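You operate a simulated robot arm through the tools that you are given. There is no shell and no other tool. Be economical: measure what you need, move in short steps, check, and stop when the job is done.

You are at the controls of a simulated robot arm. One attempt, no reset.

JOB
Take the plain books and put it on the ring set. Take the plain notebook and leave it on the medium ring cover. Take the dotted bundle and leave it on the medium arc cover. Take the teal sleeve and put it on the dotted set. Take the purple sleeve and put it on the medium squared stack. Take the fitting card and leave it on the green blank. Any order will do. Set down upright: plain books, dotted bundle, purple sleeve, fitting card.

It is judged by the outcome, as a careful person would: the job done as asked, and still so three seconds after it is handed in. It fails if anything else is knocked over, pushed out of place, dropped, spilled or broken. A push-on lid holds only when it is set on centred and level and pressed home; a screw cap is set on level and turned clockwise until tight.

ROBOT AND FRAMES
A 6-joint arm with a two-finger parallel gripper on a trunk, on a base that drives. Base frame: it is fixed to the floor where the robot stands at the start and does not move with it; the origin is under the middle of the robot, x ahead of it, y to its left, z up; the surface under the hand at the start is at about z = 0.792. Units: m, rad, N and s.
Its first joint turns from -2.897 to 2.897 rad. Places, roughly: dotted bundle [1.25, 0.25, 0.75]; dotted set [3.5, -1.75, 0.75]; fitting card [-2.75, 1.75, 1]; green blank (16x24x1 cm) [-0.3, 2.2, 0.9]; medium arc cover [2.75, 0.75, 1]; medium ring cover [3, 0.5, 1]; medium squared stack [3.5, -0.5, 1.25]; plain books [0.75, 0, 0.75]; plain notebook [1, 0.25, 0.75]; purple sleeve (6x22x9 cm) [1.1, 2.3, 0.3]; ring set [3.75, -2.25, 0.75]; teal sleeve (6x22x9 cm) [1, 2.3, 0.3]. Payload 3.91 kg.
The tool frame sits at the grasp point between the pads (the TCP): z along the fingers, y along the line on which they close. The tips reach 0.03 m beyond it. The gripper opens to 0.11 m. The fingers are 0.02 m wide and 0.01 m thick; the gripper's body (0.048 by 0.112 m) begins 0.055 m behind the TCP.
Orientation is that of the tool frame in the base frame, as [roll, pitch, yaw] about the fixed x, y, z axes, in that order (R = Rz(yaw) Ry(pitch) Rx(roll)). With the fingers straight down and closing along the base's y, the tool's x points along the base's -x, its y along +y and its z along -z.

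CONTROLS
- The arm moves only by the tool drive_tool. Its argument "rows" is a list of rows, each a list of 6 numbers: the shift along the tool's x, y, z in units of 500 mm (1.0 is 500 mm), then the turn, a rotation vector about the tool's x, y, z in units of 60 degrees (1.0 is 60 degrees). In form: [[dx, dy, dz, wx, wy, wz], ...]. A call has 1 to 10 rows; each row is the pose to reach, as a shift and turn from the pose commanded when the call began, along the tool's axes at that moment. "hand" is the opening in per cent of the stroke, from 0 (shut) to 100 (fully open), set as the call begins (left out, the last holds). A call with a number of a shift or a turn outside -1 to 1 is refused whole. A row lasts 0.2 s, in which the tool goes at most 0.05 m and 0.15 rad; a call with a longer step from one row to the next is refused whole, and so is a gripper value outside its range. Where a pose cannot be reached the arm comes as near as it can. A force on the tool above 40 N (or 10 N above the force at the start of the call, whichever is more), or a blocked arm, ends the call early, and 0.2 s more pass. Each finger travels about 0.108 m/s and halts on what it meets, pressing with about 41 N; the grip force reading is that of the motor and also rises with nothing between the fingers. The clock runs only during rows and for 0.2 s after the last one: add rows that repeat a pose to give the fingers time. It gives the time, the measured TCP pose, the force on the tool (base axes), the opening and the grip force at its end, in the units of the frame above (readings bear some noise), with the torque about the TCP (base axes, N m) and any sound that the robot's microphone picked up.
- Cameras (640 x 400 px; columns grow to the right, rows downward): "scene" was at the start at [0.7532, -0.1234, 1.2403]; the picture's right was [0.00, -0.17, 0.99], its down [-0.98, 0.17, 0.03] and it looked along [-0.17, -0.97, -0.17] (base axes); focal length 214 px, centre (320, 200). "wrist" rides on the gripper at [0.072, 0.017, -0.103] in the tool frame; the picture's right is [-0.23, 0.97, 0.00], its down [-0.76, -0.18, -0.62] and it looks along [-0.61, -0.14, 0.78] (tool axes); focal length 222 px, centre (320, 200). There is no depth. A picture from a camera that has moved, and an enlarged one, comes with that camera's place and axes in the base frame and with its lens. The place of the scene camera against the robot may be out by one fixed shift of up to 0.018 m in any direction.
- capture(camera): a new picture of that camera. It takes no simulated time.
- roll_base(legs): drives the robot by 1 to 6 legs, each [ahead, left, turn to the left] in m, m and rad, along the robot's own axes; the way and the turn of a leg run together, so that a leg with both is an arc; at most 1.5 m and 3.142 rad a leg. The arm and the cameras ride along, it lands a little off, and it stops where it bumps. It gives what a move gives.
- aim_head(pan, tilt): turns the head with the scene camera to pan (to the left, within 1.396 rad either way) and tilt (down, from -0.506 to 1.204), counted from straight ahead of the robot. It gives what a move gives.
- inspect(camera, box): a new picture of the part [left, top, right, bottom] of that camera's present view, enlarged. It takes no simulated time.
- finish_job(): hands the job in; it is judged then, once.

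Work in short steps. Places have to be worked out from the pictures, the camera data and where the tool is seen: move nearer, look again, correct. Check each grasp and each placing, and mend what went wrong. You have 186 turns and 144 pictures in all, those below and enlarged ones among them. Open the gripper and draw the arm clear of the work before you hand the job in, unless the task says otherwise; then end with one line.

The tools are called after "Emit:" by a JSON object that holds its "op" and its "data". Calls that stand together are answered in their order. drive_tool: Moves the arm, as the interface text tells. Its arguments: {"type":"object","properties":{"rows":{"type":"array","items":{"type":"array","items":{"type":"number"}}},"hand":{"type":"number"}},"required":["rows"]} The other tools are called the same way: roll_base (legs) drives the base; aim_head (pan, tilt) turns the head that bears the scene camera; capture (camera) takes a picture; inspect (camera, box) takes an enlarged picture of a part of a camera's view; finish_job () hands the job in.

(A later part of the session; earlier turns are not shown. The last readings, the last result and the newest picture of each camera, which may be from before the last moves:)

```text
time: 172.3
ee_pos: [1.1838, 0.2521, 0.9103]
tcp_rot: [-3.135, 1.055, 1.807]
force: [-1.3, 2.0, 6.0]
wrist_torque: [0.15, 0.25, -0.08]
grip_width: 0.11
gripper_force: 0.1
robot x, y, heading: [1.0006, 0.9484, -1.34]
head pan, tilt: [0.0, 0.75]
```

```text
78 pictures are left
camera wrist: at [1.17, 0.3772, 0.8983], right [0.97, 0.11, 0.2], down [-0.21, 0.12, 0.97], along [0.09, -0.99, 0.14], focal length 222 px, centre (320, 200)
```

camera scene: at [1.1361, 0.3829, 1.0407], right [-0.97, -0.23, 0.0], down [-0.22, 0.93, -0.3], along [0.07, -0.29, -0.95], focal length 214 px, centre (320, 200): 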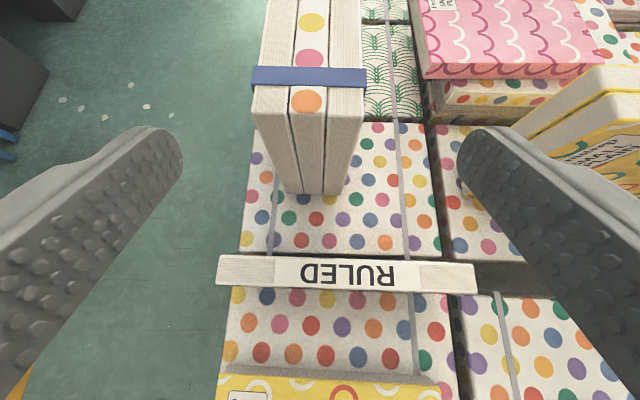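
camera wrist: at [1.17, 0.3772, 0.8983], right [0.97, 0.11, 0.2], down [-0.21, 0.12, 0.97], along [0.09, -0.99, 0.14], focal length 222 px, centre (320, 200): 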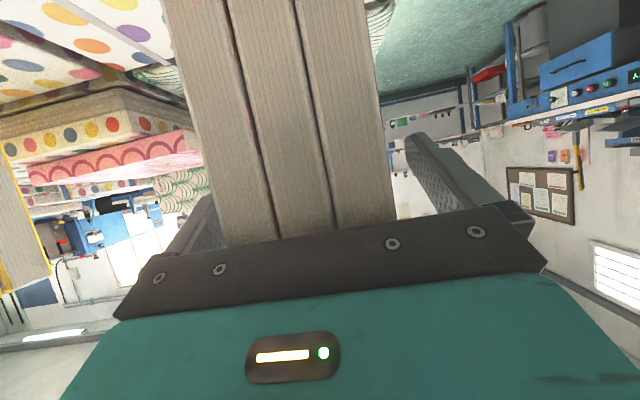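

A slight contact (6 N) shows; I back off 6 mm and close.

Emit:
{"op": "drive_tool", "data": {"rows": [[0, 0, -0.012, 0, 0, 0], [0, 0, -0.012, 0, 0, 0]]}}

Emit:
{"op": "drive_tool", "data": {"rows": [[0, 0, 0, 0, 0, 0], [0, 0, 0, 0, 0, 0], [0, 0, 0, 0, 0, 0]], "hand": 0}}

```text
time: 172.9
ee_pos: [1.182, 0.2557, 0.912]
tcp_rot: [-3.135, 1.054, 1.805]
force: [0.2, 0.2, 1.4]
wrist_torque: [-0.01, 0.0, 0.02]
grip_width: 0.1099
gripper_force: 0.1
robot x, y, heading: [0.9924, 0.947, -1.34]
head pan, tilt: [0.0, 0.75]
```

```text
time: 173.7
ee_pos: [1.1808, 0.255, 0.9144]
tcp_rot: [-3.137, 1.056, 1.804]
force: [-5.1, -2.4, 3.2]
wrist_torque: [-0.05, 0.34, -0.35]
grip_width: 0.0669
gripper_force: 41.1
robot x, y, heading: [0.999, 0.9484, -1.34]
head pan, tilt: [0.0, 0.75]
```

Gripped at 67 mm. I lift a little vertically and check for slipping.

Emit:
{"op": "drive_tool", "data": {"rows": [[-0.018, 0, -0.01, 0, 0, 0], [-0.035, 0, -0.02, 0, 0, 0], [-0.052, 0, -0.03, 0, 0, 0], [-0.07, 0, -0.04, 0, 0, 0], [-0.07, 0, -0.04, 0, 0, 0]]}}

Emit:
{"op": "capture", "data": {"camera": "wrist"}}

```text
time: 174.9
ee_pos: [1.1787, 0.2555, 0.9536]
tcp_rot: [-3.136, 1.056, 1.805]
force: [-0.1, 0.5, -12.4]
wrist_torque: [0.56, 0.12, -0.03]
grip_width: 0.0668
gripper_force: 40.4
robot x, y, heading: [0.997, 0.9476, -1.339]
head pan, tilt: [0.0, 0.75]
```

```text
77 pictures are left
camera wrist: at [1.1659, 0.3815, 0.9418], right [0.97, 0.11, 0.2], down [-0.21, 0.12, 0.97], along [0.09, -0.99, 0.14], focal length 222 px, centre (320, 200)
```

wrist: 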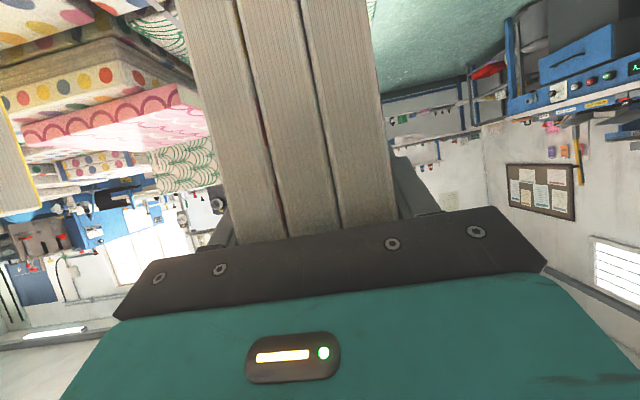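

No slip (1.25 kg). I lift to z≈1.25 while drawing back toward the robot.

Emit:
{"op": "drive_tool", "data": {"rows": [[-0.08, 0, -0.045, 0, 0, 0], [-0.16, 0, -0.09, 0, 0, 0], [-0.22, 0, -0.15, 0, 0, 0], [-0.26, 0, -0.22, 0, 0, 0], [-0.3, 0, -0.3, 0, 0, 0], [-0.32, 0, -0.38, 0, 0, 0], [-0.32, 0, -0.46, 0, 0, 0], [-0.32, 0, -0.54, 0, 0, 0], [-0.32, 0, -0.62, 0, 0, 0], [-0.32, 0, -0.646, 0, 0, 0]]}}

Emit:
{"op": "roll_base", "data": {"legs": [[-0.05, 0.65, 0], [0, 0, 1.539]]}}

Emit:
{"op": "aim_head", "data": {"pan": 0.9, "tilt": 0.2}}

Emit:
{"op": "capture", "data": {"camera": "scene"}}

```text
time: 177.1
ee_pos: [1.1351, 0.4499, 1.2522]
tcp_rot: [-3.137, 1.052, 1.807]
force: [-1.2, -0.3, -12.0]
wrist_torque: [0.59, 0.12, 0.01]
grip_width: 0.0667
gripper_force: 41.0
robot x, y, heading: [0.9994, 0.944, -1.34]
head pan, tilt: [0.0, 0.75]
```

```text
time: 184.4
ee_pos: [2.1223, 1.2335, 1.2519]
tcp_rot: [-3.137, 1.054, -2.99]
force: [-0.1, -0.3, -10.8]
wrist_torque: [-0.12, 0.6, -0.02]
grip_width: 0.0667
gripper_force: 41.0
robot x, y, heading: [1.6167, 1.1343, 0.151]
head pan, tilt: [0.0, 0.75]
```

```text
time: 185.6
ee_pos: [2.1231, 1.2334, 1.2517]
tcp_rot: [-3.135, 1.054, -2.99]
force: [-0.8, -0.4, -11.7]
wrist_torque: [-0.12, 0.63, -0.01]
grip_width: 0.067
gripper_force: 41.2
robot x, y, heading: [1.6206, 1.1418, 0.152]
head pan, tilt: [0.901, 0.201]
```

```text
76 pictures are left
camera scene: at [2.0858, 1.3078, 1.3744], right [0.77, -0.52, -0.39], down [-0.56, -0.24, -0.79], along [0.31, 0.82, -0.48], focal length 214 px, centre (320, 200)
```

scene: 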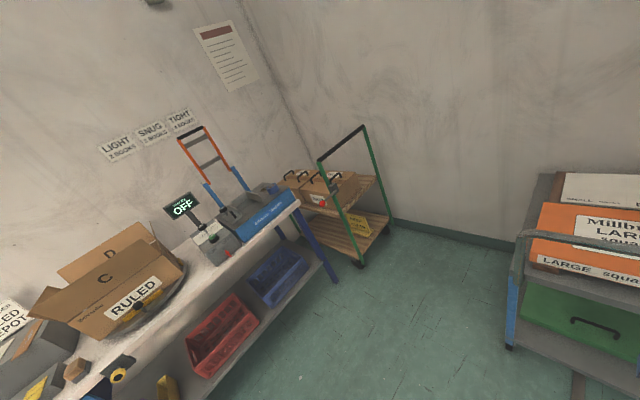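

I square up to the rack (heading ≈0.197) and shift right to the arc cover's lateral position.

Emit:
{"op": "roll_base", "data": {"legs": [[0, 0, 0.045], [0, -0.6, 0]]}}

Emit:
{"op": "aim_head", "data": {"pan": 0.6, "tilt": 0.1}}

Emit:
{"op": "capture", "data": {"camera": "scene"}}

```text
time: 189.4
ee_pos: [2.2342, 0.6644, 1.2523]
tcp_rot: [-3.137, 1.055, -2.944]
force: [-0.3, -1.2, -11.6]
wrist_torque: [-0.11, 0.61, 0.01]
grip_width: 0.0668
gripper_force: 40.7
robot x, y, heading: [1.7313, 0.5454, 0.192]
head pan, tilt: [0.901, 0.201]
```

```text
time: 190.2
ee_pos: [2.2333, 0.6644, 1.2531]
tcp_rot: [-3.136, 1.052, -2.945]
force: [-0.1, -0.4, -11.1]
wrist_torque: [-0.11, 0.61, -0.02]
grip_width: 0.0668
gripper_force: 41.6
robot x, y, heading: [1.7338, 0.5443, 0.19]
head pan, tilt: [0.6, 0.099]
```

```text
75 pictures are left
camera scene: at [2.2172, 0.7211, 1.3735], right [0.64, -0.72, -0.28], down [-0.54, -0.17, -0.82], along [0.54, 0.68, -0.49], focal length 214 px, centre (320, 200)
```

scene: 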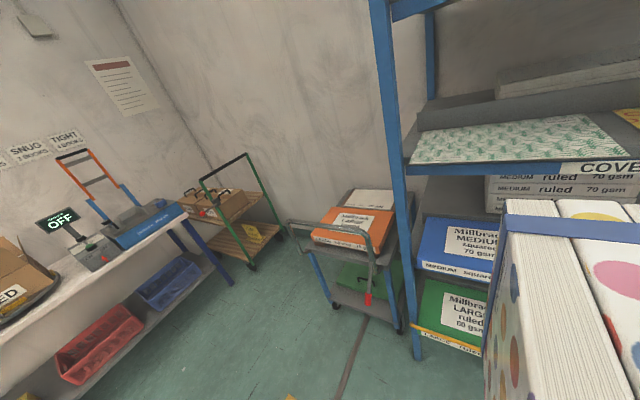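

Lateral 0.216 – on target. I advance the base 0.25 m.

Emit:
{"op": "roll_base", "data": {"legs": [[0.25, 0.003, 0.007]]}}

Emit:
{"op": "aim_head", "data": {"pan": 1.2, "tilt": 0.5}}

```text
time: 192.0
ee_pos: [2.4808, 0.7179, 1.2524]
tcp_rot: [-3.137, 1.054, -2.944]
force: [0.1, -0.5, -11.7]
wrist_torque: [-0.12, 0.61, -0.01]
grip_width: 0.0667
gripper_force: 40.9
robot x, y, heading: [1.9833, 0.599, 0.189]
head pan, tilt: [0.6, 0.099]
```

```text
time: 193.0
ee_pos: [2.4801, 0.7168, 1.2529]
tcp_rot: [-3.136, 1.052, -2.946]
force: [-0.3, -0.1, -12.1]
wrist_torque: [-0.14, 0.59, 0.0]
grip_width: 0.0667
gripper_force: 41.3
robot x, y, heading: [1.9812, 0.5958, 0.19]
head pan, tilt: [1.201, 0.499]
```

I slide the bundle in horizontally over the arc cover, keeping its bottom ~8 mm above it.

Emit:
{"op": "drive_tool", "data": {"rows": [[-0.045, 0, 0.066, 0, 0, 0], [-0.085, 0, 0.136, 0, 0, 0], [-0.125, 0, 0.206, 0, 0, 0], [-0.163, 0, 0.276, 0, 0, 0], [-0.203, 0, 0.346, 0, 0, 0], [-0.243, 0, 0.416, 0, 0, 0], [-0.282, 0, 0.484, 0, 0, 0], [-0.282, 0, 0.484, 0, 0, 0]]}}

Emit:
{"op": "capture", "data": {"camera": "scene"}}

```text
time: 194.8
ee_pos: [2.7577, 0.7702, 1.2543]
tcp_rot: [-3.136, 1.052, -2.945]
force: [1.1, 0.0, -12.6]
wrist_torque: [-0.1, 0.59, 0.0]
grip_width: 0.0671
gripper_force: 41.1
robot x, y, heading: [1.9818, 0.5995, 0.193]
head pan, tilt: [1.201, 0.499]
```

```text
74 pictures are left
camera scene: at [2.6811, 0.8482, 1.364], right [0.86, -0.2, -0.46], down [-0.49, -0.55, -0.68], along [-0.12, 0.81, -0.58], focal length 214 px, centre (320, 200)
```

scene: 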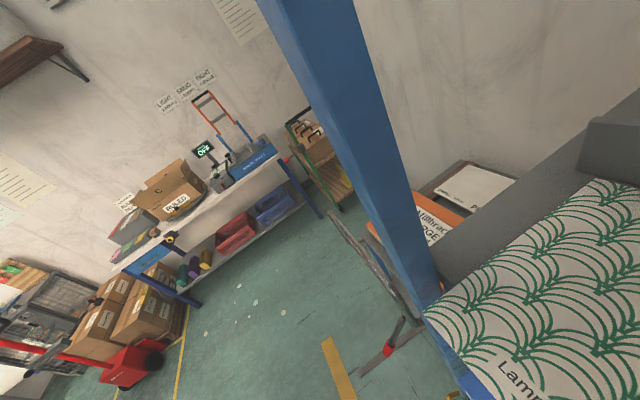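

No contact with the frame. I lower in 2 mm steps.

Emit:
{"op": "drive_tool", "data": {"rows": [[0.0035, 0, 0.002, 0, 0, 0], [0.007, 0, 0.004, 0, 0, 0], [0.0105, 0, 0.006, 0, 0, 0], [0.014, 0, 0.008, 0, 0, 0], [0.0175, 0, 0.01, 0, 0, 0], [0.021, 0, 0.012, 0, 0, 0], [0.0245, 0, 0.014, 0, 0, 0], [0.028, 0, 0.016, 0, 0, 0]]}}

```text
time: 196.6
ee_pos: [2.7541, 0.7693, 1.2427]
tcp_rot: [-3.139, 1.061, -2.944]
force: [9.1, 0.9, 29.5]
wrist_torque: [0.71, -0.9, 0.04]
grip_width: 0.0664
gripper_force: 41.2
robot x, y, heading: [1.9738, 0.6013, 0.193]
head pan, tilt: [1.201, 0.499]
```

It is resting on the cover (30 N push). I ease up 2 mm, then open.

Emit:
{"op": "drive_tool", "data": {"rows": [[-0.004, 0, -0.002, 0, 0, 0], [-0.004, 0, -0.002, 0, 0, 0]]}}

Emit:
{"op": "drive_tool", "data": {"rows": [[0, 0, 0, 0, 0, 0], [0, 0, 0, 0, 0, 0], [0, 0, 0, 0, 0, 0]], "hand": 100}}

Emit:
{"op": "capture", "data": {"camera": "wrist"}}

```text
time: 197.2
ee_pos: [2.7548, 0.7692, 1.2438]
tcp_rot: [-3.135, 1.053, -2.945]
force: [4.8, -0.2, 27.2]
wrist_torque: [0.47, -0.41, -0.09]
grip_width: 0.0671
gripper_force: 41.2
robot x, y, heading: [1.9809, 0.5979, 0.191]
head pan, tilt: [1.201, 0.499]
```

```text
time: 198.0
ee_pos: [2.7556, 0.7697, 1.2412]
tcp_rot: [-3.136, 1.051, -2.944]
force: [-0.4, 0.2, 0.3]
wrist_torque: [0.03, 0.01, 0.0]
grip_width: 0.1098
gripper_force: 0.1
robot x, y, heading: [1.9804, 0.5992, 0.194]
head pan, tilt: [1.201, 0.499]
```

```text
73 pictures are left
camera wrist: at [2.6277, 0.7621, 1.2294], right [-0.08, 0.98, 0.19], down [-0.13, -0.2, 0.97], along [0.99, 0.05, 0.14], focal length 222 px, centre (320, 200)
```

wrist: 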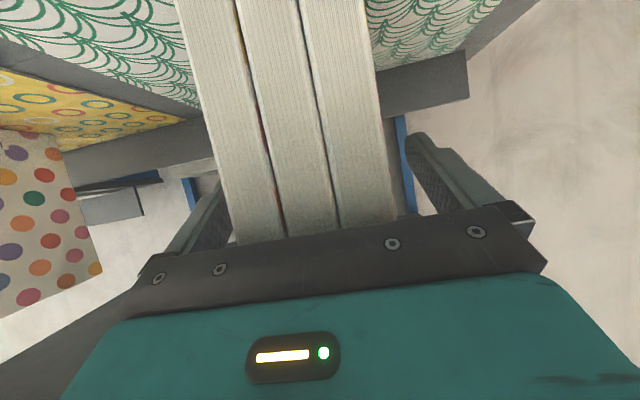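

Bundle stands. I withdraw horizontally.

Emit:
{"op": "drive_tool", "data": {"rows": [[0.02, 0, -0.035, 0, 0, 0], [0.06, 0, -0.104, 0, 0, 0], [0.1, 0, -0.174, 0, 0, 0], [0.14, 0, -0.243, 0, 0, 0], [0.18, 0, -0.313, 0, 0, 0], [0.22, 0, -0.382, 0, 0, 0], [0.26, 0, -0.452, 0, 0, 0], [0.28, 0, -0.487, 0, 0, 0]]}}

Emit:
{"op": "aim_head", "data": {"pan": 0, "tilt": -0.2}}

Emit:
{"op": "capture", "data": {"camera": "scene"}}

```text
time: 199.8
ee_pos: [2.4798, 0.7159, 1.2393]
tcp_rot: [-3.137, 1.053, -2.944]
force: [0.4, 0.8, -0.8]
wrist_torque: [-0.02, 0.01, -0.03]
grip_width: 0.1098
gripper_force: 0.0
robot x, y, heading: [1.9788, 0.5984, 0.194]
head pan, tilt: [1.201, 0.499]
```

```text
time: 201.2
ee_pos: [2.4802, 0.7145, 1.2404]
tcp_rot: [-3.137, 1.055, -2.947]
force: [0.3, 1.3, -0.7]
wrist_torque: [-0.01, -0.01, 0.01]
grip_width: 0.11
gripper_force: 0.0
robot x, y, heading: [1.9857, 0.5933, 0.192]
head pan, tilt: [0.0, -0.201]
```

```text
72 pictures are left
camera scene: at [2.4941, 0.7245, 1.3811], right [0.19, -0.98, 0.0], down [-0.31, -0.06, -0.95], along [0.93, 0.18, -0.31], focal length 214 px, centre (320, 200)
```

scene: 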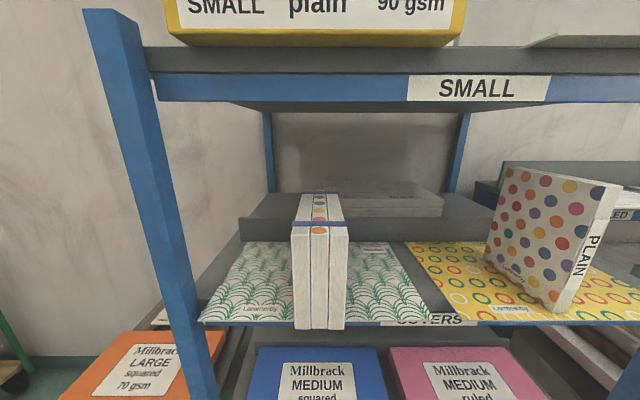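

Both items stand well on their covers. Next the sleeves: I drive to the left bench and face its lower shelf.

Emit:
{"op": "roll_base", "data": {"legs": [[-0.63, 0.89, 0], [0, 0, 1.379]]}}

Emit:
{"op": "aim_head", "data": {"pan": 0, "tilt": 0.3}}

Emit:
{"op": "capture", "data": {"camera": "scene"}}

```text
time: 210.3
ee_pos: [1.1516, 1.8669, 1.2403]
tcp_rot: [-3.137, 1.055, -1.556]
force: [0.8, 0.0, 0.5]
wrist_torque: [-0.01, 0.02, -0.01]
grip_width: 0.1099
gripper_force: 0.0
robot x, y, heading: [1.1774, 1.3532, 1.579]
head pan, tilt: [0.0, -0.201]
```

```text
time: 211.2
ee_pos: [1.151, 1.867, 1.2395]
tcp_rot: [-3.137, 1.053, -1.555]
force: [-0.6, -0.7, 0.7]
wrist_torque: [-0.04, 0.03, -0.01]
grip_width: 0.1101
gripper_force: 0.1
robot x, y, heading: [1.1759, 1.3534, 1.586]
head pan, tilt: [0.0, 0.3]
```

```text
71 pictures are left
camera scene: at [1.1429, 1.8805, 1.3369], right [1.0, 0.01, 0.0], down [0.01, -0.73, -0.68], along [-0.01, 0.68, -0.73], focal length 214 px, centre (320, 200)
```

scene: 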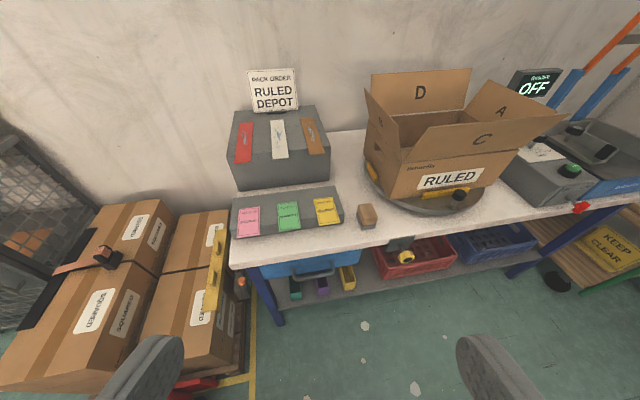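

Sleeves sit deep under the bench; I lower the hand to look under the bench top.

Emit:
{"op": "drive_tool", "data": {"rows": [[0.088, 0, 0.027, 0, -0.033, 0], [0.176, 0, 0.054, 0, -0.066, 0], [0.264, 0, 0.082, 0, -0.1, 0], [0.352, 0, 0.109, 0, -0.133, 0], [0.44, 0, 0.136, 0, -0.166, 0], [0.528, 0, 0.163, 0, -0.2, 0], [0.616, 0, 0.19, 0, -0.233, 0], [0.704, 0, 0.218, 0, -0.266, 0], [0.792, 0, 0.245, 0, -0.3, 0], [0.88, 0, 0.272, 0, -0.333, 0]]}}

Emit:
{"op": "capture", "data": {"camera": "scene"}}

```text
time: 213.4
ee_pos: [1.1511, 1.8667, 0.9368]
tcp_rot: [3.125, 1.396, -1.582]
force: [0.0, 0.7, 0.6]
wrist_torque: [0.0, -0.05, -0.02]
grip_width: 0.1099
gripper_force: 0.0
out of reach, approached as far as the arm can: row 7, 8, 9, 10
robot x, y, heading: [1.177, 1.3507, 1.588]
head pan, tilt: [0.0, 0.3]
```

```text
70 pictures are left
camera scene: at [1.1433, 1.8499, 1.031], right [1.0, 0.01, 0.0], down [0.0, -0.46, -0.89], along [-0.01, 0.89, -0.46], focal length 214 px, centre (320, 200)
```

scene: 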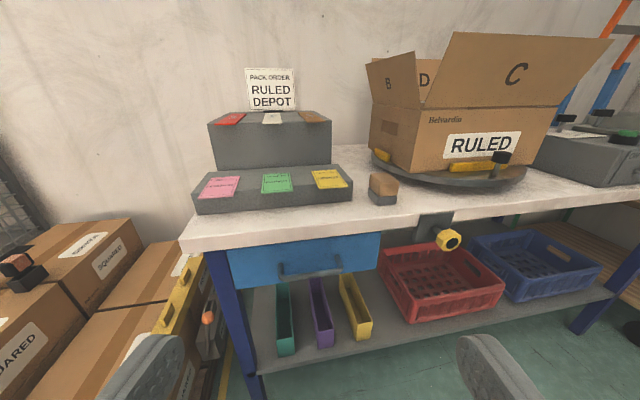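

I enlarge the sleeves.

Emit:
{"op": "inspect", "data": {"camera": "scene", "box": [220, 230, 400, 370]}}

```text
2.86 times, centred on (310, 300) of scene
camera zoom: at [1.1433, 1.8499, 1.031], right [1.0, 0.01, 0.0], down [0.0, -0.46, -0.89], along [-0.01, 0.89, -0.46], focal length 613 px, centre (349, -86)
```

zoom: 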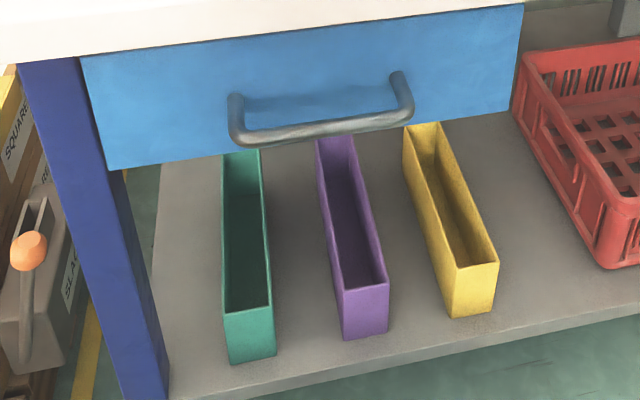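

Sleeves: tops z≈0.355, fronts near y≈2.25 (purple x≈1.155, teal x≈1.03), yawed ~0.19. I test the arm's low reach in front of the bench: down 0.4, slightly ahead, hand 30° below horizontal.

Emit:
{"op": "drive_tool", "data": {"rows": [[0.076, 0, 0.03, 0, 0.033, 0], [0.152, 0, 0.06, 0, 0.067, 0], [0.228, 0, 0.09, 0, 0.1, 0], [0.304, 0, 0.119, 0, 0.133, 0], [0.38, 0, 0.149, 0, 0.167, 0], [0.456, 0, 0.179, 0, 0.2, 0], [0.532, 0, 0.209, 0, 0.233, 0], [0.608, 0, 0.238, 0, 0.267, 0], [0.684, 0, 0.268, 0, 0.3, 0], [0.76, 0, 0.298, 0, 0.333, 0]]}}

```text
time: 215.6
ee_pos: [1.1051, 2.0006, 0.5441]
tcp_rot: [-3.03, 1.04, -1.491]
force: [0.3, -0.5, 0.1]
wrist_torque: [-0.01, 0.01, 0.01]
grip_width: 0.1101
gripper_force: 0.0
out of reach, approached as far as the arm can: row 1, 2, 3, 4, 5, 6, 7, 8, 9, 10
robot x, y, heading: [1.1761, 1.356, 1.582]
head pan, tilt: [0.0, 0.3]
```

The arm reaches lower when extended. I send a null move to see where the commanded pose stands.

Emit:
{"op": "drive_tool", "data": {"rows": [[0, 0, 0, 0, 0, 0]]}}

Emit:
{"op": "capture", "data": {"camera": "scene"}}

```text
time: 216.0
ee_pos: [1.1057, 2.0014, 0.5436]
tcp_rot: [-3.029, 1.04, -1.491]
force: [0.2, 0.4, 0.0]
wrist_torque: [0.01, 0.01, -0.02]
grip_width: 0.1099
gripper_force: 0.0
robot x, y, heading: [1.177, 1.3559, 1.58]
head pan, tilt: [0.0, 0.3]
```

```text
68 pictures are left
camera scene: at [1.0914, 2.0152, 0.6399], right [1.0, -0.02, 0.06], down [0.03, -0.74, -0.67], along [0.05, 0.67, -0.74], focal length 214 px, centre (320, 200)
```

scene: 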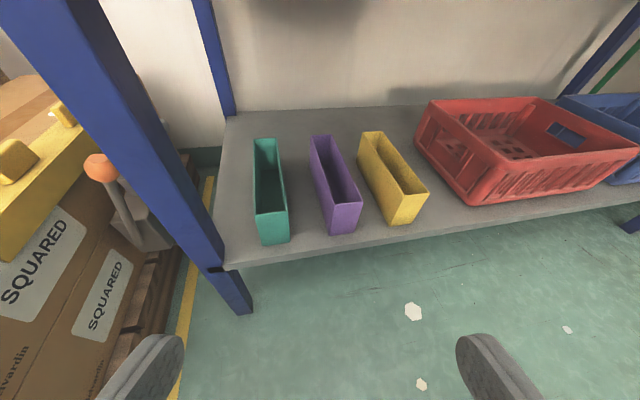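

The commanded pose is re-synced. Purple sleeve: front (1.156,2.255), heading 1.76, top z≈0.365. I place the robot on the sleeve's axis.

Emit:
{"op": "roll_base", "data": {"legs": [[0, -0.135, 0], [0.09, 0, 0.181]]}}

Emit:
{"op": "capture", "data": {"camera": "scene"}}

```text
time: 218.0
ee_pos: [1.1189, 2.0698, 0.5442]
tcp_rot: [-3.028, 1.04, -1.314]
force: [-0.5, 0.0, -1.0]
wrist_torque: [0.03, -0.01, 0.0]
grip_width: 0.1099
gripper_force: 0.0
robot x, y, heading: [1.3062, 1.4466, 1.761]
head pan, tilt: [0.0, 0.3]
```

```text
67 pictures are left
camera scene: at [1.104, 2.0833, 0.6401], right [0.99, 0.16, 0.06], down [0.16, -0.72, -0.67], along [-0.07, 0.67, -0.74], focal length 214 px, centre (320, 200)
```

scene: 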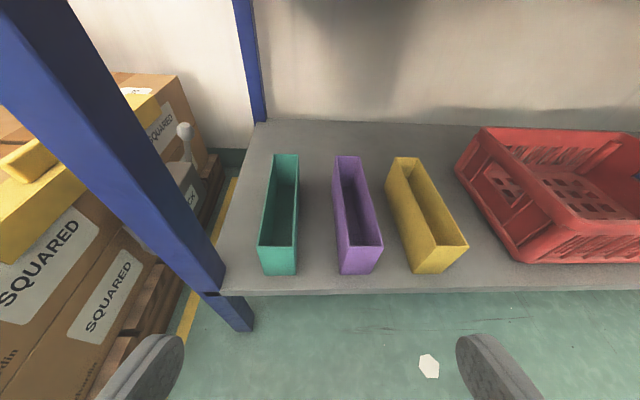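

I straighten the hand onto the sleeve's axis and go to the pre-grasp pose.

Emit:
{"op": "drive_tool", "data": {"rows": [[0.027, -0.024, 0.06, -0.011, -0.002, 0.006], [0.055, -0.048, 0.121, -0.021, -0.0045, 0.013], [0.082, -0.073, 0.182, -0.032, -0.007, 0.019], [0.11, -0.097, 0.242, -0.043, -0.009, 0.026], [0.137, -0.121, 0.303, -0.0532, -0.0112, 0.0322], [0.137, -0.121, 0.303, -0.0532, -0.0112, 0.0322]]}}

Emit:
{"op": "capture", "data": {"camera": "wrist"}}

Emit:
{"op": "aim_head", "data": {"pan": 0, "tilt": 0.7}}

Emit:
{"op": "capture", "data": {"camera": "scene"}}

```text
time: 219.4
ee_pos: [1.1057, 2.1733, 0.4273]
tcp_rot: [-2.985, 1.03, -1.311]
force: [1.4, 0.5, 0.2]
wrist_torque: [-0.01, 0.0, -0.03]
grip_width: 0.11
gripper_force: 0.1
out of reach, approached as far as the arm can: row 1, 2, 3, 4, 5, 6
robot x, y, heading: [1.3053, 1.4435, 1.757]
head pan, tilt: [0.0, 0.3]
```

```text
66 pictures are left
camera wrist: at [1.1057, 2.0458, 0.4164], right [-0.99, -0.01, 0.12], down [0.12, -0.14, 0.98], along [0.01, 0.99, 0.14], focal length 222 px, centre (320, 200)
```

wrist: 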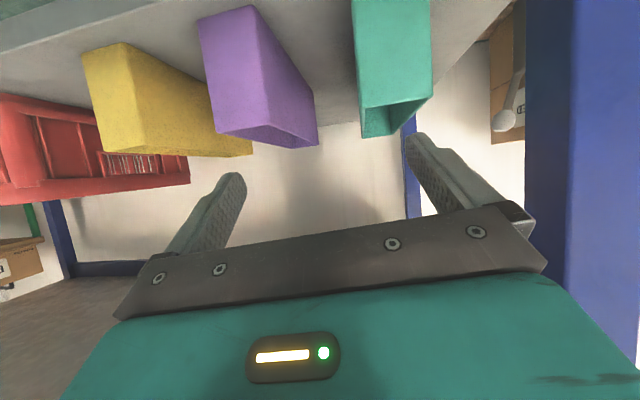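

```text
time: 220.3
ee_pos: [1.1064, 2.1723, 0.4275]
tcp_rot: [-2.985, 1.032, -1.311]
force: [0.0, -0.6, 0.6]
wrist_torque: [-0.01, -0.02, -0.04]
grip_width: 0.11
gripper_force: 0.0
robot x, y, heading: [1.3049, 1.4484, 1.757]
head pan, tilt: [0.0, 0.7]
```

```text
65 pictures are left
camera scene: at [1.0951, 2.1616, 0.4973], right [0.99, 0.12, 0.08], down [0.14, -0.93, -0.33], along [0.03, 0.34, -0.94], focal length 214 px, centre (320, 200)
```

scene: 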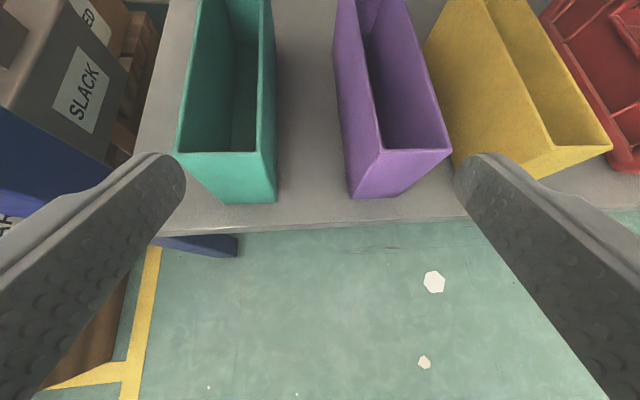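

The low pose is near a limit of the arm; it drifted sideways. I try slightly further out and higher with the corrected orientation.

Emit:
{"op": "drive_tool", "data": {"rows": [[-0.02, -0.041, 0.023, -0.031, -0.007, 0.011], [-0.04, -0.082, 0.047, -0.062, -0.014, 0.023], [-0.059, -0.123, 0.07, -0.0923, -0.0206, 0.0342], [-0.059, -0.123, 0.07, -0.0923, -0.0206, 0.0342], [-0.059, -0.123, 0.07, -0.0923, -0.0206, 0.0342]]}}

```text
time: 221.5
ee_pos: [1.0983, 2.2159, 0.4516]
tcp_rot: [-3.034, 1.04, -1.361]
force: [-0.4, 0.2, 0.2]
wrist_torque: [-0.01, 0.01, -0.04]
grip_width: 0.11
gripper_force: 0.1
out of reach, approached as far as the arm can: row 1, 2, 3, 4, 5
robot x, y, heading: [1.3018, 1.446, 1.759]
head pan, tilt: [0.0, 0.7]
```

It will not move to the right; some joint is at its limit. I look back at the arm to understand its posture.

Emit:
{"op": "aim_head", "data": {"pan": 0, "tilt": 1.2}}

Emit:
{"op": "capture", "data": {"camera": "scene"}}

```text
time: 222.4
ee_pos: [1.099, 2.2163, 0.4519]
tcp_rot: [-3.033, 1.04, -1.361]
force: [-0.3, 0.0, -0.6]
wrist_torque: [-0.01, 0.0, -0.04]
grip_width: 0.1101
gripper_force: 0.0
robot x, y, heading: [1.3021, 1.4447, 1.752]
head pan, tilt: [0.0, 1.201]
```

```text
64 pictures are left
camera scene: at [1.0939, 2.1606, 0.5043], right [0.99, 0.12, 0.05], down [0.11, -0.98, 0.15], along [0.07, -0.15, -0.99], focal length 214 px, centre (320, 200)
```

scene: 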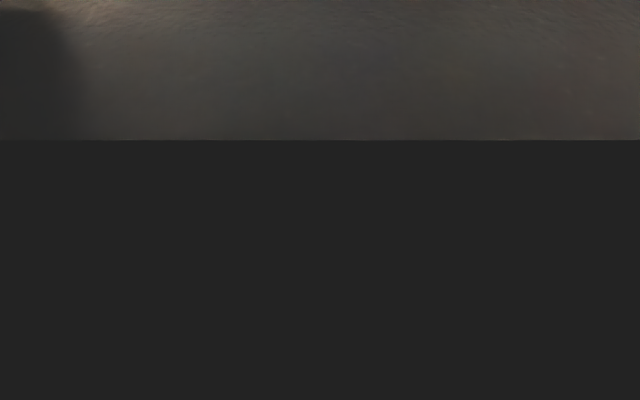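

Uninformative. I test whether a steeper hand (45°) frees the limit, keeping the TCP here.

Emit:
{"op": "drive_tool", "data": {"rows": [[0, 0, 0, -0.03, 0.09, 0.01], [0, 0, 0, -0.06, 0.18, 0.01], [0, 0, 0, -0.09, 0.25, 0.01], [0, 0, 0, -0.09, 0.25, 0.01]]}}

```text
time: 223.4
ee_pos: [1.0757, 2.2103, 0.4539]
tcp_rot: [-3.14, 0.777, -1.41]
force: [0.9, 0.5, 0.1]
wrist_torque: [0.0, 0.0, -0.01]
grip_width: 0.1098
gripper_force: 0.1
out of reach, approached as far as the arm can: row 1, 2, 3, 4
robot x, y, heading: [1.3017, 1.4477, 1.755]
head pan, tilt: [0.0, 1.201]
```

The arm still reports a limit. I withdraw back and up to a normal pose to see whether control recovers.

Emit:
{"op": "drive_tool", "data": {"rows": [[0, 0, -0.08, 0, 0, 0], [0, 0, -0.16, 0, 0, 0], [0, 0, -0.24, 0, 0, 0], [0, 0, -0.32, 0, 0, 0], [0, 0, -0.32, 0, 0, 0]]}}

```text
time: 224.6
ee_pos: [1.0999, 2.0982, 0.5693]
tcp_rot: [3.124, 0.78, -1.399]
force: [-1.0, -0.8, -0.6]
wrist_torque: [0.03, 0.01, 0.01]
grip_width: 0.1097
gripper_force: 0.1
out of reach, approached as far as the arm can: row 1
robot x, y, heading: [1.3043, 1.4451, 1.761]
head pan, tilt: [0.0, 1.201]
```

Control recovered. I probe the limit: step forward, down and to the right with the 45° hand, and see which row fails.

Emit:
{"op": "drive_tool", "data": {"rows": [[0, -0.06, 0, 0, 0, 0], [0, -0.12, 0, 0, 0, 0], [0, -0.18, 0, 0, 0, 0], [0.014, -0.2, 0.071, 0, 0, 0], [0.028, -0.2, 0.142, 0, 0, 0], [0.042, -0.2, 0.213, 0, 0, 0], [0.056, -0.2, 0.284, 0, 0, 0], [0.07, -0.2, 0.355, 0, 0, 0]]}}

```text
time: 226.4
ee_pos: [1.1131, 2.2057, 0.4192]
tcp_rot: [-3.114, 0.774, -1.44]
force: [-1.0, 0.2, 1.0]
wrist_torque: [0.0, 0.0, -0.02]
grip_width: 0.1097
gripper_force: 0.0
out of reach, approached as far as the arm can: row 1, 2, 3, 4, 5, 6, 7, 8
robot x, y, heading: [1.3043, 1.4444, 1.763]
head pan, tilt: [0.0, 1.201]
```

The lateral command fails at low height, so I let the base do the lateral and heading alignment while the arm keeps this nearly level posture.

Emit:
{"op": "roll_base", "data": {"legs": [[0.013, -0.098, 0.06]]}}

Emit:
{"op": "aim_head", "data": {"pan": 0, "tilt": 0.7}}

Emit:
{"op": "capture", "data": {"camera": "scene"}}

Emit:
{"op": "capture", "data": {"camera": "wrist"}}

```text
time: 227.6
ee_pos: [1.1599, 2.2278, 0.4189]
tcp_rot: [-3.114, 0.771, -1.38]
force: [0.7, 0.4, 0.6]
wrist_torque: [0.02, 0.02, 0.0]
grip_width: 0.1101
gripper_force: 0.1
robot x, y, heading: [1.3941, 1.4806, 1.818]
head pan, tilt: [0.0, 1.201]
```

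```text
time: 228.5
ee_pos: [1.1607, 2.2276, 0.4198]
tcp_rot: [-3.114, 0.77, -1.38]
force: [-0.3, 0.3, -0.3]
wrist_torque: [-0.02, 0.0, 0.04]
grip_width: 0.11
gripper_force: 0.0
robot x, y, heading: [1.3972, 1.4797, 1.817]
head pan, tilt: [0.0, 0.7]
```

```text
63 pictures are left
camera scene: at [1.1493, 2.2336, 0.4906], right [0.98, 0.17, 0.02], down [0.17, -0.98, -0.07], along [0.01, 0.07, -1.0], focal length 214 px, centre (320, 200)
```

scene: 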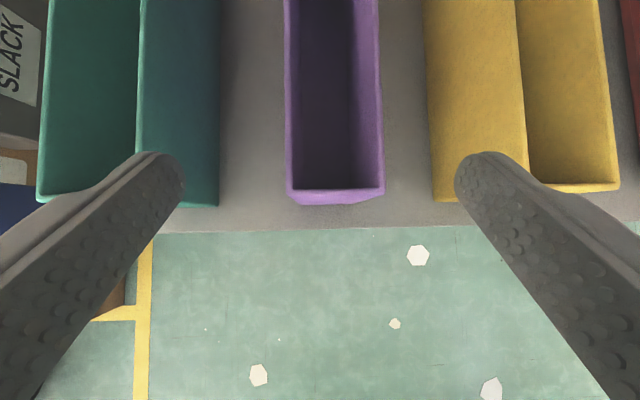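

```text
62 pictures are left
camera wrist: at [1.1628, 2.1023, 0.4422], right [-0.99, -0.01, 0.14], down [0.14, 0.14, 0.98], along [-0.03, 0.99, -0.13], focal length 222 px, centre (320, 200)
```

wrist: 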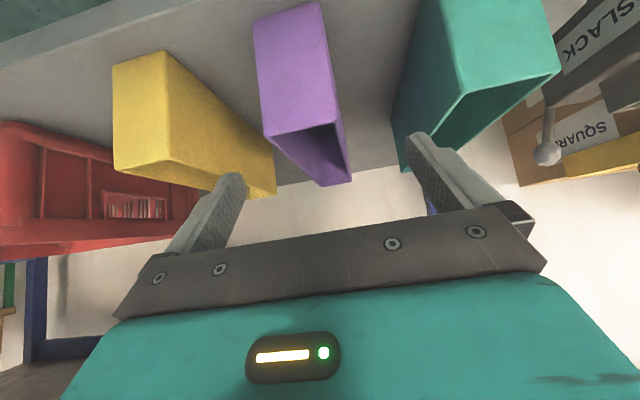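

Teal and yellow are close on both sides, so I narrow the hand to ~76 mm, shift right 8 mm with the base, then advance 0.11 along the fingers.

Emit:
{"op": "roll_base", "data": {"legs": [[0, -0.008, 0]]}}

Emit:
{"op": "drive_tool", "data": {"rows": [[0, 0, 0, 0, 0, 0], [0, 0, 0.04, 0, 0, 0], [0, 0, 0.08, 0, 0, 0]], "hand": 69}}

Emit:
{"op": "capture", "data": {"camera": "scene"}}

```text
time: 229.2
ee_pos: [1.1671, 2.2302, 0.4187]
tcp_rot: [-3.114, 0.771, -1.379]
force: [-1.2, 0.2, -0.4]
wrist_torque: [-0.01, 0.0, 0.01]
grip_width: 0.11
gripper_force: 0.0
robot x, y, heading: [1.4032, 1.4807, 1.82]
head pan, tilt: [0.0, 0.7]
```

```text
time: 230.1
ee_pos: [1.1626, 2.256, 0.3898]
tcp_rot: [-3.114, 0.771, -1.384]
force: [0.3, 0.2, -0.5]
wrist_torque: [-0.02, 0.03, -0.03]
grip_width: 0.0758
gripper_force: 0.1
robot x, y, heading: [1.4082, 1.4804, 1.816]
head pan, tilt: [0.0, 0.7]
```

```text
61 pictures are left
camera scene: at [1.1525, 2.2625, 0.4617], right [0.99, 0.17, 0.02], down [0.17, -0.98, -0.07], along [0.01, 0.07, -1.0], focal length 214 px, centre (320, 200)
```

scene: 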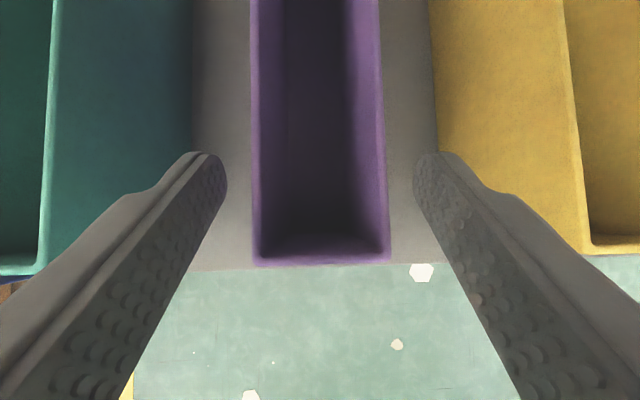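

Well centred and within reach. I advance the rest and close.

Emit:
{"op": "drive_tool", "data": {"rows": [[0, 0, 0.05, 0, 0, 0], [0, 0, 0.1, 0, 0, 0], [0, 0, 0.14, 0, 0, 0], [0, 0, 0.14, 0, 0, 0]]}}

Emit:
{"op": "drive_tool", "data": {"rows": [[0, 0, 0, 0, 0, 0], [0, 0, 0, 0, 0, 0], [0, 0, 0, 0, 0, 0]], "hand": 0}}

```text
time: 230.8
ee_pos: [1.1521, 2.2993, 0.3494]
tcp_rot: [-3.114, 0.782, -1.391]
force: [1.7, -7.4, 25.8]
wrist_torque: [-1.28, 0.34, 0.17]
grip_width: 0.0758
gripper_force: 0.1
out of reach, approached as far as the arm can: row 2, 3
robot x, y, heading: [1.4019, 1.4814, 1.822]
head pan, tilt: [0.0, 0.7]
stopped in row 3: the force on the tool passed its limit at 62 N (the readings are from after the stop); the commanded pose is now the measured one
```

```text
time: 231.7
ee_pos: [1.1507, 2.3006, 0.3499]
tcp_rot: [-3.116, 0.779, -1.391]
force: [1.8, -4.4, 17.1]
wrist_torque: [-0.81, 0.23, 0.41]
grip_width: 0.0518
gripper_force: 40.9
robot x, y, heading: [1.4078, 1.4807, 1.822]
head pan, tilt: [0.0, 0.7]
stopped in row 3: the force on the tool passed its limit at 40 N (the readings are from after the stop); the commanded pose is now the measured one
```

The palm touched the sleeve's rim, but it is gripped at 52 mm. I lift slightly and look.

Emit:
{"op": "drive_tool", "data": {"rows": [[-0.015, 0, -0.015, 0, 0, 0], [-0.03, 0, -0.03, 0, 0, 0], [-0.045, 0, -0.045, 0, 0, 0], [-0.06, 0, -0.06, 0, 0, 0]]}}

Emit:
{"op": "capture", "data": {"camera": "wrist"}}

Emit:
{"op": "capture", "data": {"camera": "scene"}}

```text
time: 232.7
ee_pos: [1.1504, 2.2996, 0.3905]
tcp_rot: [-3.116, 0.777, -1.39]
force: [0.8, -0.4, -0.8]
wrist_torque: [-0.04, 0.01, 0.01]
grip_width: 0.0516
gripper_force: 41.1
robot x, y, heading: [1.4054, 1.4788, 1.824]
head pan, tilt: [0.0, 0.7]
```

```text
60 pictures are left
camera wrist: at [1.1531, 2.174, 0.413], right [-0.99, 0.0, 0.14], down [0.14, 0.13, 0.98], along [-0.02, 0.99, -0.13], focal length 222 px, centre (320, 200)
```

wrist: 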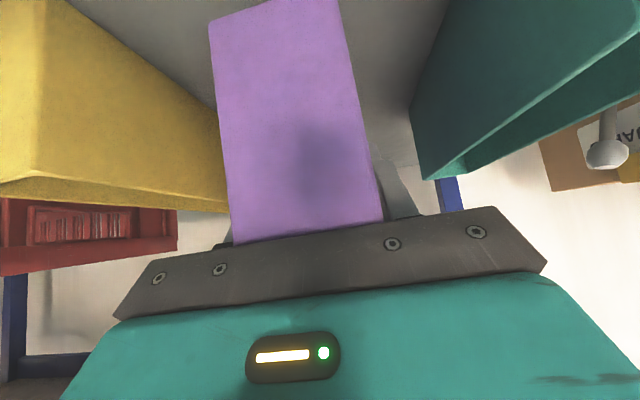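

```text
59 pictures are left
camera scene: at [1.141, 2.3053, 0.4619], right [0.99, 0.16, 0.02], down [0.16, -0.98, -0.08], along [0.01, 0.08, -1.0], focal length 214 px, centre (320, 200)
```

scene: 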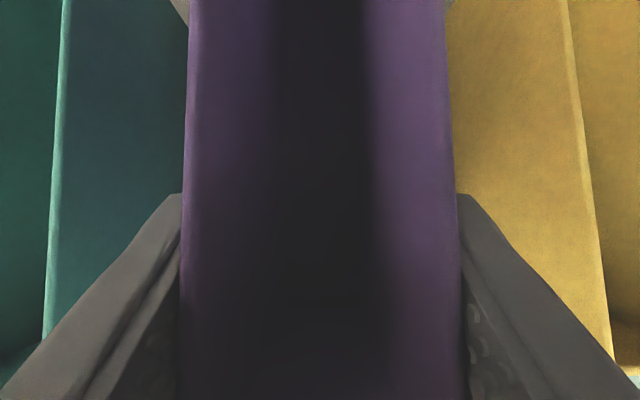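

The purple sleeve is lifted, upright. I pull it out straight by backing the base.

Emit:
{"op": "roll_base", "data": {"legs": [[-0.42, 0.024, 0]]}}

Emit:
{"op": "drive_tool", "data": {"rows": [[-0.06, 0, -0.06, 0, 0, 0], [-0.12, 0, -0.12, 0, 0, 0], [-0.18, 0, -0.18, 0, 0, 0], [-0.24, 0, -0.24, 0, 0, 0], [-0.3, 0, -0.3, 0, 0, 0], [-0.36, 0, -0.36, 0, 0, 0], [-0.42, 0, -0.42, 0, 0, 0], [-0.48, 0, -0.48, 0, 0, 0], [-0.54, 0, -0.54, 0, 0, 0], [-0.6, 0, -0.6, 0, 0, 0]]}}

Emit:
{"op": "aim_head", "data": {"pan": 0, "tilt": 0.4}}

Emit:
{"op": "capture", "data": {"camera": "scene"}}

```text
time: 235.3
ee_pos: [1.2343, 1.8806, 0.3913]
tcp_rot: [-3.116, 0.779, -1.395]
force: [-0.8, -0.1, -0.3]
wrist_torque: [-0.04, -0.02, 0.01]
grip_width: 0.0514
gripper_force: 41.2
robot x, y, heading: [1.4842, 1.061, 1.814]
head pan, tilt: [0.0, 0.7]
```

```text
time: 237.5
ee_pos: [1.2263, 1.8819, 0.8161]
tcp_rot: [-3.114, 0.778, -1.395]
force: [0.0, -1.2, -1.2]
wrist_torque: [-0.02, 0.01, 0.0]
grip_width: 0.0514
gripper_force: 40.8
robot x, y, heading: [1.4852, 1.0559, 1.815]
head pan, tilt: [0.0, 0.7]
```

```text
time: 238.3
ee_pos: [1.2259, 1.8834, 0.8164]
tcp_rot: [-3.116, 0.778, -1.396]
force: [0.2, -0.3, -0.5]
wrist_torque: [-0.07, -0.03, 0.0]
grip_width: 0.0517
gripper_force: 41.3
robot x, y, heading: [1.4826, 1.0627, 1.815]
head pan, tilt: [0.0, 0.4]
```

```text
58 pictures are left
camera scene: at [1.2122, 1.9119, 0.9015], right [0.99, 0.16, 0.02], down [0.15, -0.92, -0.37], along [-0.04, 0.37, -0.93], focal length 214 px, centre (320, 200)
```

scene: 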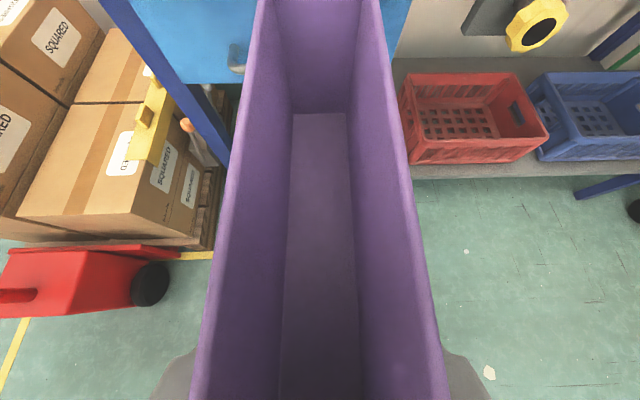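

I raise the sleeve and draw it in, then drive toward the bench overshelf.

Emit:
{"op": "drive_tool", "data": {"rows": [[-0.0206, 0, -0.092, 0, 0, 0], [-0.0412, 0, -0.184, 0, 0, 0], [-0.0618, 0, -0.276, 0, 0, 0], [-0.0824, 0, -0.368, 0, 0, 0], [-0.103, 0, -0.46, 0, 0, 0], [-0.1236, 0, -0.552, 0, 0, 0], [-0.1442, 0, -0.644, 0, 0, 0], [-0.1648, 0, -0.736, 0, 0, 0], [-0.1854, 0, -0.828, 0, 0, 0], [-0.206, 0, -0.92, 0, 0, 0]]}}

Emit:
{"op": "roll_base", "data": {"legs": [[0, -0.5, 0], [0, 0, -1.618]]}}

Emit:
{"op": "aim_head", "data": {"pan": -0.3, "tilt": -0.3}}

Emit:
{"op": "capture", "data": {"camera": "scene"}}

```text
time: 240.5
ee_pos: [1.2565, 1.6332, 1.2141]
tcp_rot: [-3.116, 0.778, -1.393]
force: [0.4, 0.4, -1.6]
wrist_torque: [-0.06, -0.06, -0.03]
grip_width: 0.0514
gripper_force: 40.8
robot x, y, heading: [1.4874, 1.0613, 1.811]
head pan, tilt: [0.0, 0.4]
```

```text
time: 247.3
ee_pos: [2.5462, 1.3774, 1.2133]
tcp_rot: [-3.114, 0.779, -3.014]
force: [0.4, 0.5, 0.2]
wrist_torque: [0.02, 0.04, 0.02]
grip_width: 0.0514
gripper_force: 40.8
robot x, y, heading: [1.9619, 1.178, 0.192]
head pan, tilt: [0.0, 0.4]
```

```text
time: 248.4
ee_pos: [2.5463, 1.3773, 1.2144]
tcp_rot: [-3.114, 0.779, -3.017]
force: [0.1, 0.4, -0.3]
wrist_torque: [-0.03, 0.03, 0.0]
grip_width: 0.0514
gripper_force: 41.3
robot x, y, heading: [1.9639, 1.1761, 0.189]
head pan, tilt: [-0.3, -0.3]
```

```text
57 pictures are left
camera scene: at [2.5973, 1.3671, 1.3552], right [-0.1, -0.97, 0.23], down [-0.47, -0.15, -0.87], along [0.88, -0.2, -0.44], focal length 214 px, centre (320, 200)
```

scene: 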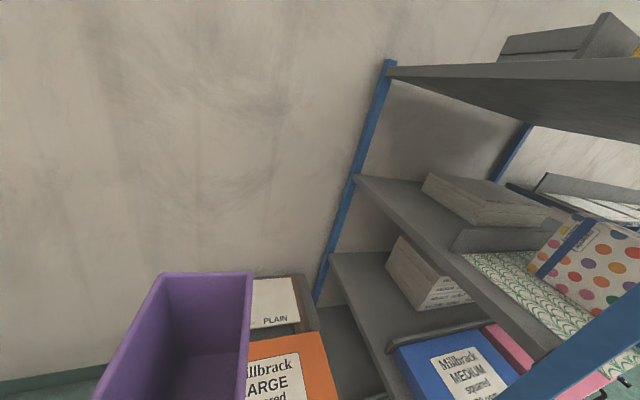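

I back off .35 m before passing the rack, then move right to the bench.

Emit:
{"op": "roll_base", "data": {"legs": [[-0.35, 0, 0], [0, -1.45, 0]]}}

Emit:
{"op": "aim_head", "data": {"pan": -0.4, "tilt": -0.4}}

Emit:
{"op": "capture", "data": {"camera": "scene"}}

```text
time: 257.5
ee_pos: [2.464, -0.139, 1.2137]
tcp_rot: [-3.117, 0.779, -3.049]
force: [0.2, -0.1, -1.4]
wrist_torque: [-0.05, 0.04, 0.05]
grip_width: 0.0514
gripper_force: 40.7
robot x, y, heading: [1.8749, -0.3174, 0.167]
head pan, tilt: [-0.3, -0.3]
```

```text
time: 258.1
ee_pos: [2.4648, -0.139, 1.2134]
tcp_rot: [-3.116, 0.778, -3.049]
force: [0.4, 0.0, -1.2]
wrist_torque: [0.0, 0.04, -0.01]
grip_width: 0.0515
gripper_force: 41.0
robot x, y, heading: [1.8755, -0.317, 0.164]
head pan, tilt: [-0.4, -0.4]
```

```text
56 pictures are left
camera scene: at [2.5153, -0.1555, 1.3661], right [-0.2, -0.93, 0.29], down [-0.39, -0.2, -0.9], along [0.9, -0.3, -0.32], focal length 214 px, centre (320, 200)
```

scene: 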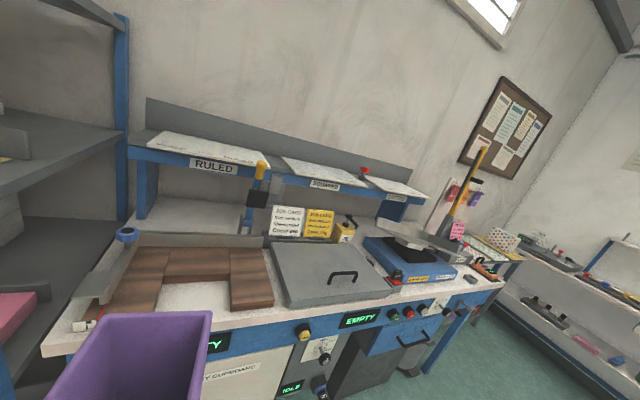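

The SQUARED stack is at about (3.49,-0.45), z≈1.17. I raise the sleeve 0.12 and move nearer with heading ~0.27 so the hand squares with the overshelf.

Emit:
{"op": "drive_tool", "data": {"rows": [[-0.056, 0, -0.057, 0, 0, 0], [-0.112, 0, -0.114, 0, 0, 0], [-0.168, 0, -0.171, 0, 0, 0]]}}

Emit:
{"op": "roll_base", "data": {"legs": [[0.37, -0.37, 0.106]]}}

Emit:
{"op": "aim_head", "data": {"pan": -0.35, "tilt": -0.1}}

Emit:
{"op": "capture", "data": {"camera": "scene"}}

```text
time: 258.9
ee_pos: [2.4648, -0.134, 1.332]
tcp_rot: [-3.117, 0.779, -3.05]
force: [-0.6, 0.0, -0.7]
wrist_torque: [-0.02, 0.03, 0.02]
grip_width: 0.0514
gripper_force: 40.8
robot x, y, heading: [1.873, -0.3185, 0.159]
head pan, tilt: [-0.4, -0.4]
```

```text
time: 262.0
ee_pos: [2.882, -0.3573, 1.333]
tcp_rot: [-3.117, 0.779, -2.94]
force: [0.6, -0.3, -0.8]
wrist_torque: [0.01, 0.03, 0.0]
grip_width: 0.0512
gripper_force: 41.1
robot x, y, heading: [2.3146, -0.6054, 0.264]
head pan, tilt: [-0.4, -0.4]
```

```text
time: 262.8
ee_pos: [2.882, -0.3563, 1.3336]
tcp_rot: [-3.116, 0.778, -2.942]
force: [-0.1, -0.2, -0.5]
wrist_torque: [-0.01, 0.04, -0.01]
grip_width: 0.0514
gripper_force: 40.8
robot x, y, heading: [2.3108, -0.6038, 0.266]
head pan, tilt: [-0.351, -0.099]
```

```text
55 pictures are left
camera scene: at [2.9279, -0.3708, 1.4577], right [-0.07, -0.96, 0.26], down [-0.62, -0.16, -0.77], along [0.78, -0.22, -0.59], focal length 214 px, centre (320, 200)
```

scene: 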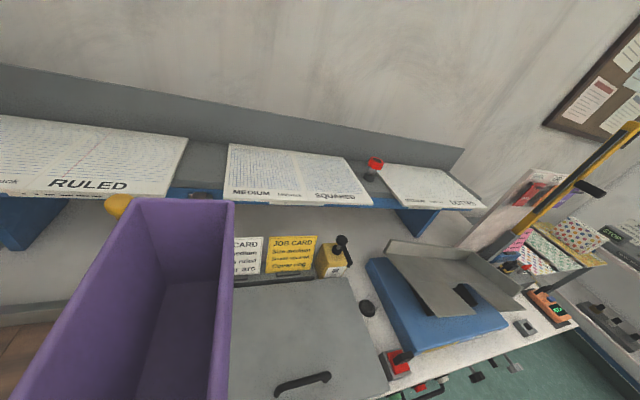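

The stack (MEDIUM … SQUARED) centre is ≈(3.40,-0.424), top z≈1.175, ~0.32×0.22 m. I move the base [0.2, -0.196].

Emit:
{"op": "roll_base", "data": {"legs": [[0.2, -0.196, 0]]}}

Emit:
{"op": "aim_head", "data": {"pan": 0.8, "tilt": 0.2}}

Emit:
{"op": "capture", "data": {"camera": "scene"}}

```text
time: 264.7
ee_pos: [3.124, -0.4909, 1.3322]
tcp_rot: [-3.116, 0.779, -2.941]
force: [0.4, -0.9, -0.9]
wrist_torque: [-0.01, 0.03, 0.01]
grip_width: 0.0511
gripper_force: 41.1
robot x, y, heading: [2.5565, -0.7397, 0.269]
head pan, tilt: [-0.351, -0.099]
```

```text
time: 266.1
ee_pos: [3.1233, -0.4894, 1.3327]
tcp_rot: [-3.116, 0.778, -2.94]
force: [1.1, -0.5, -0.8]
wrist_torque: [0.01, 0.07, 0.0]
grip_width: 0.0515
gripper_force: 40.8
robot x, y, heading: [2.5593, -0.7394, 0.271]
head pan, tilt: [0.799, 0.201]
```

```text
54 pictures are left
camera scene: at [3.1219, -0.4148, 1.4486], right [0.62, -0.6, -0.5], down [-0.75, -0.3, -0.59], along [0.21, 0.74, -0.64], focal length 214 px, centre (320, 200)
```

scene: 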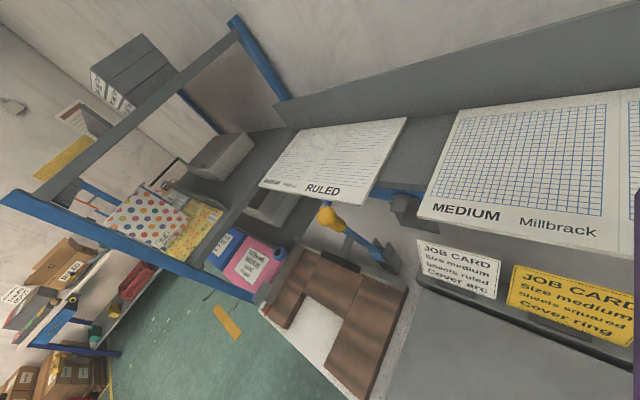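

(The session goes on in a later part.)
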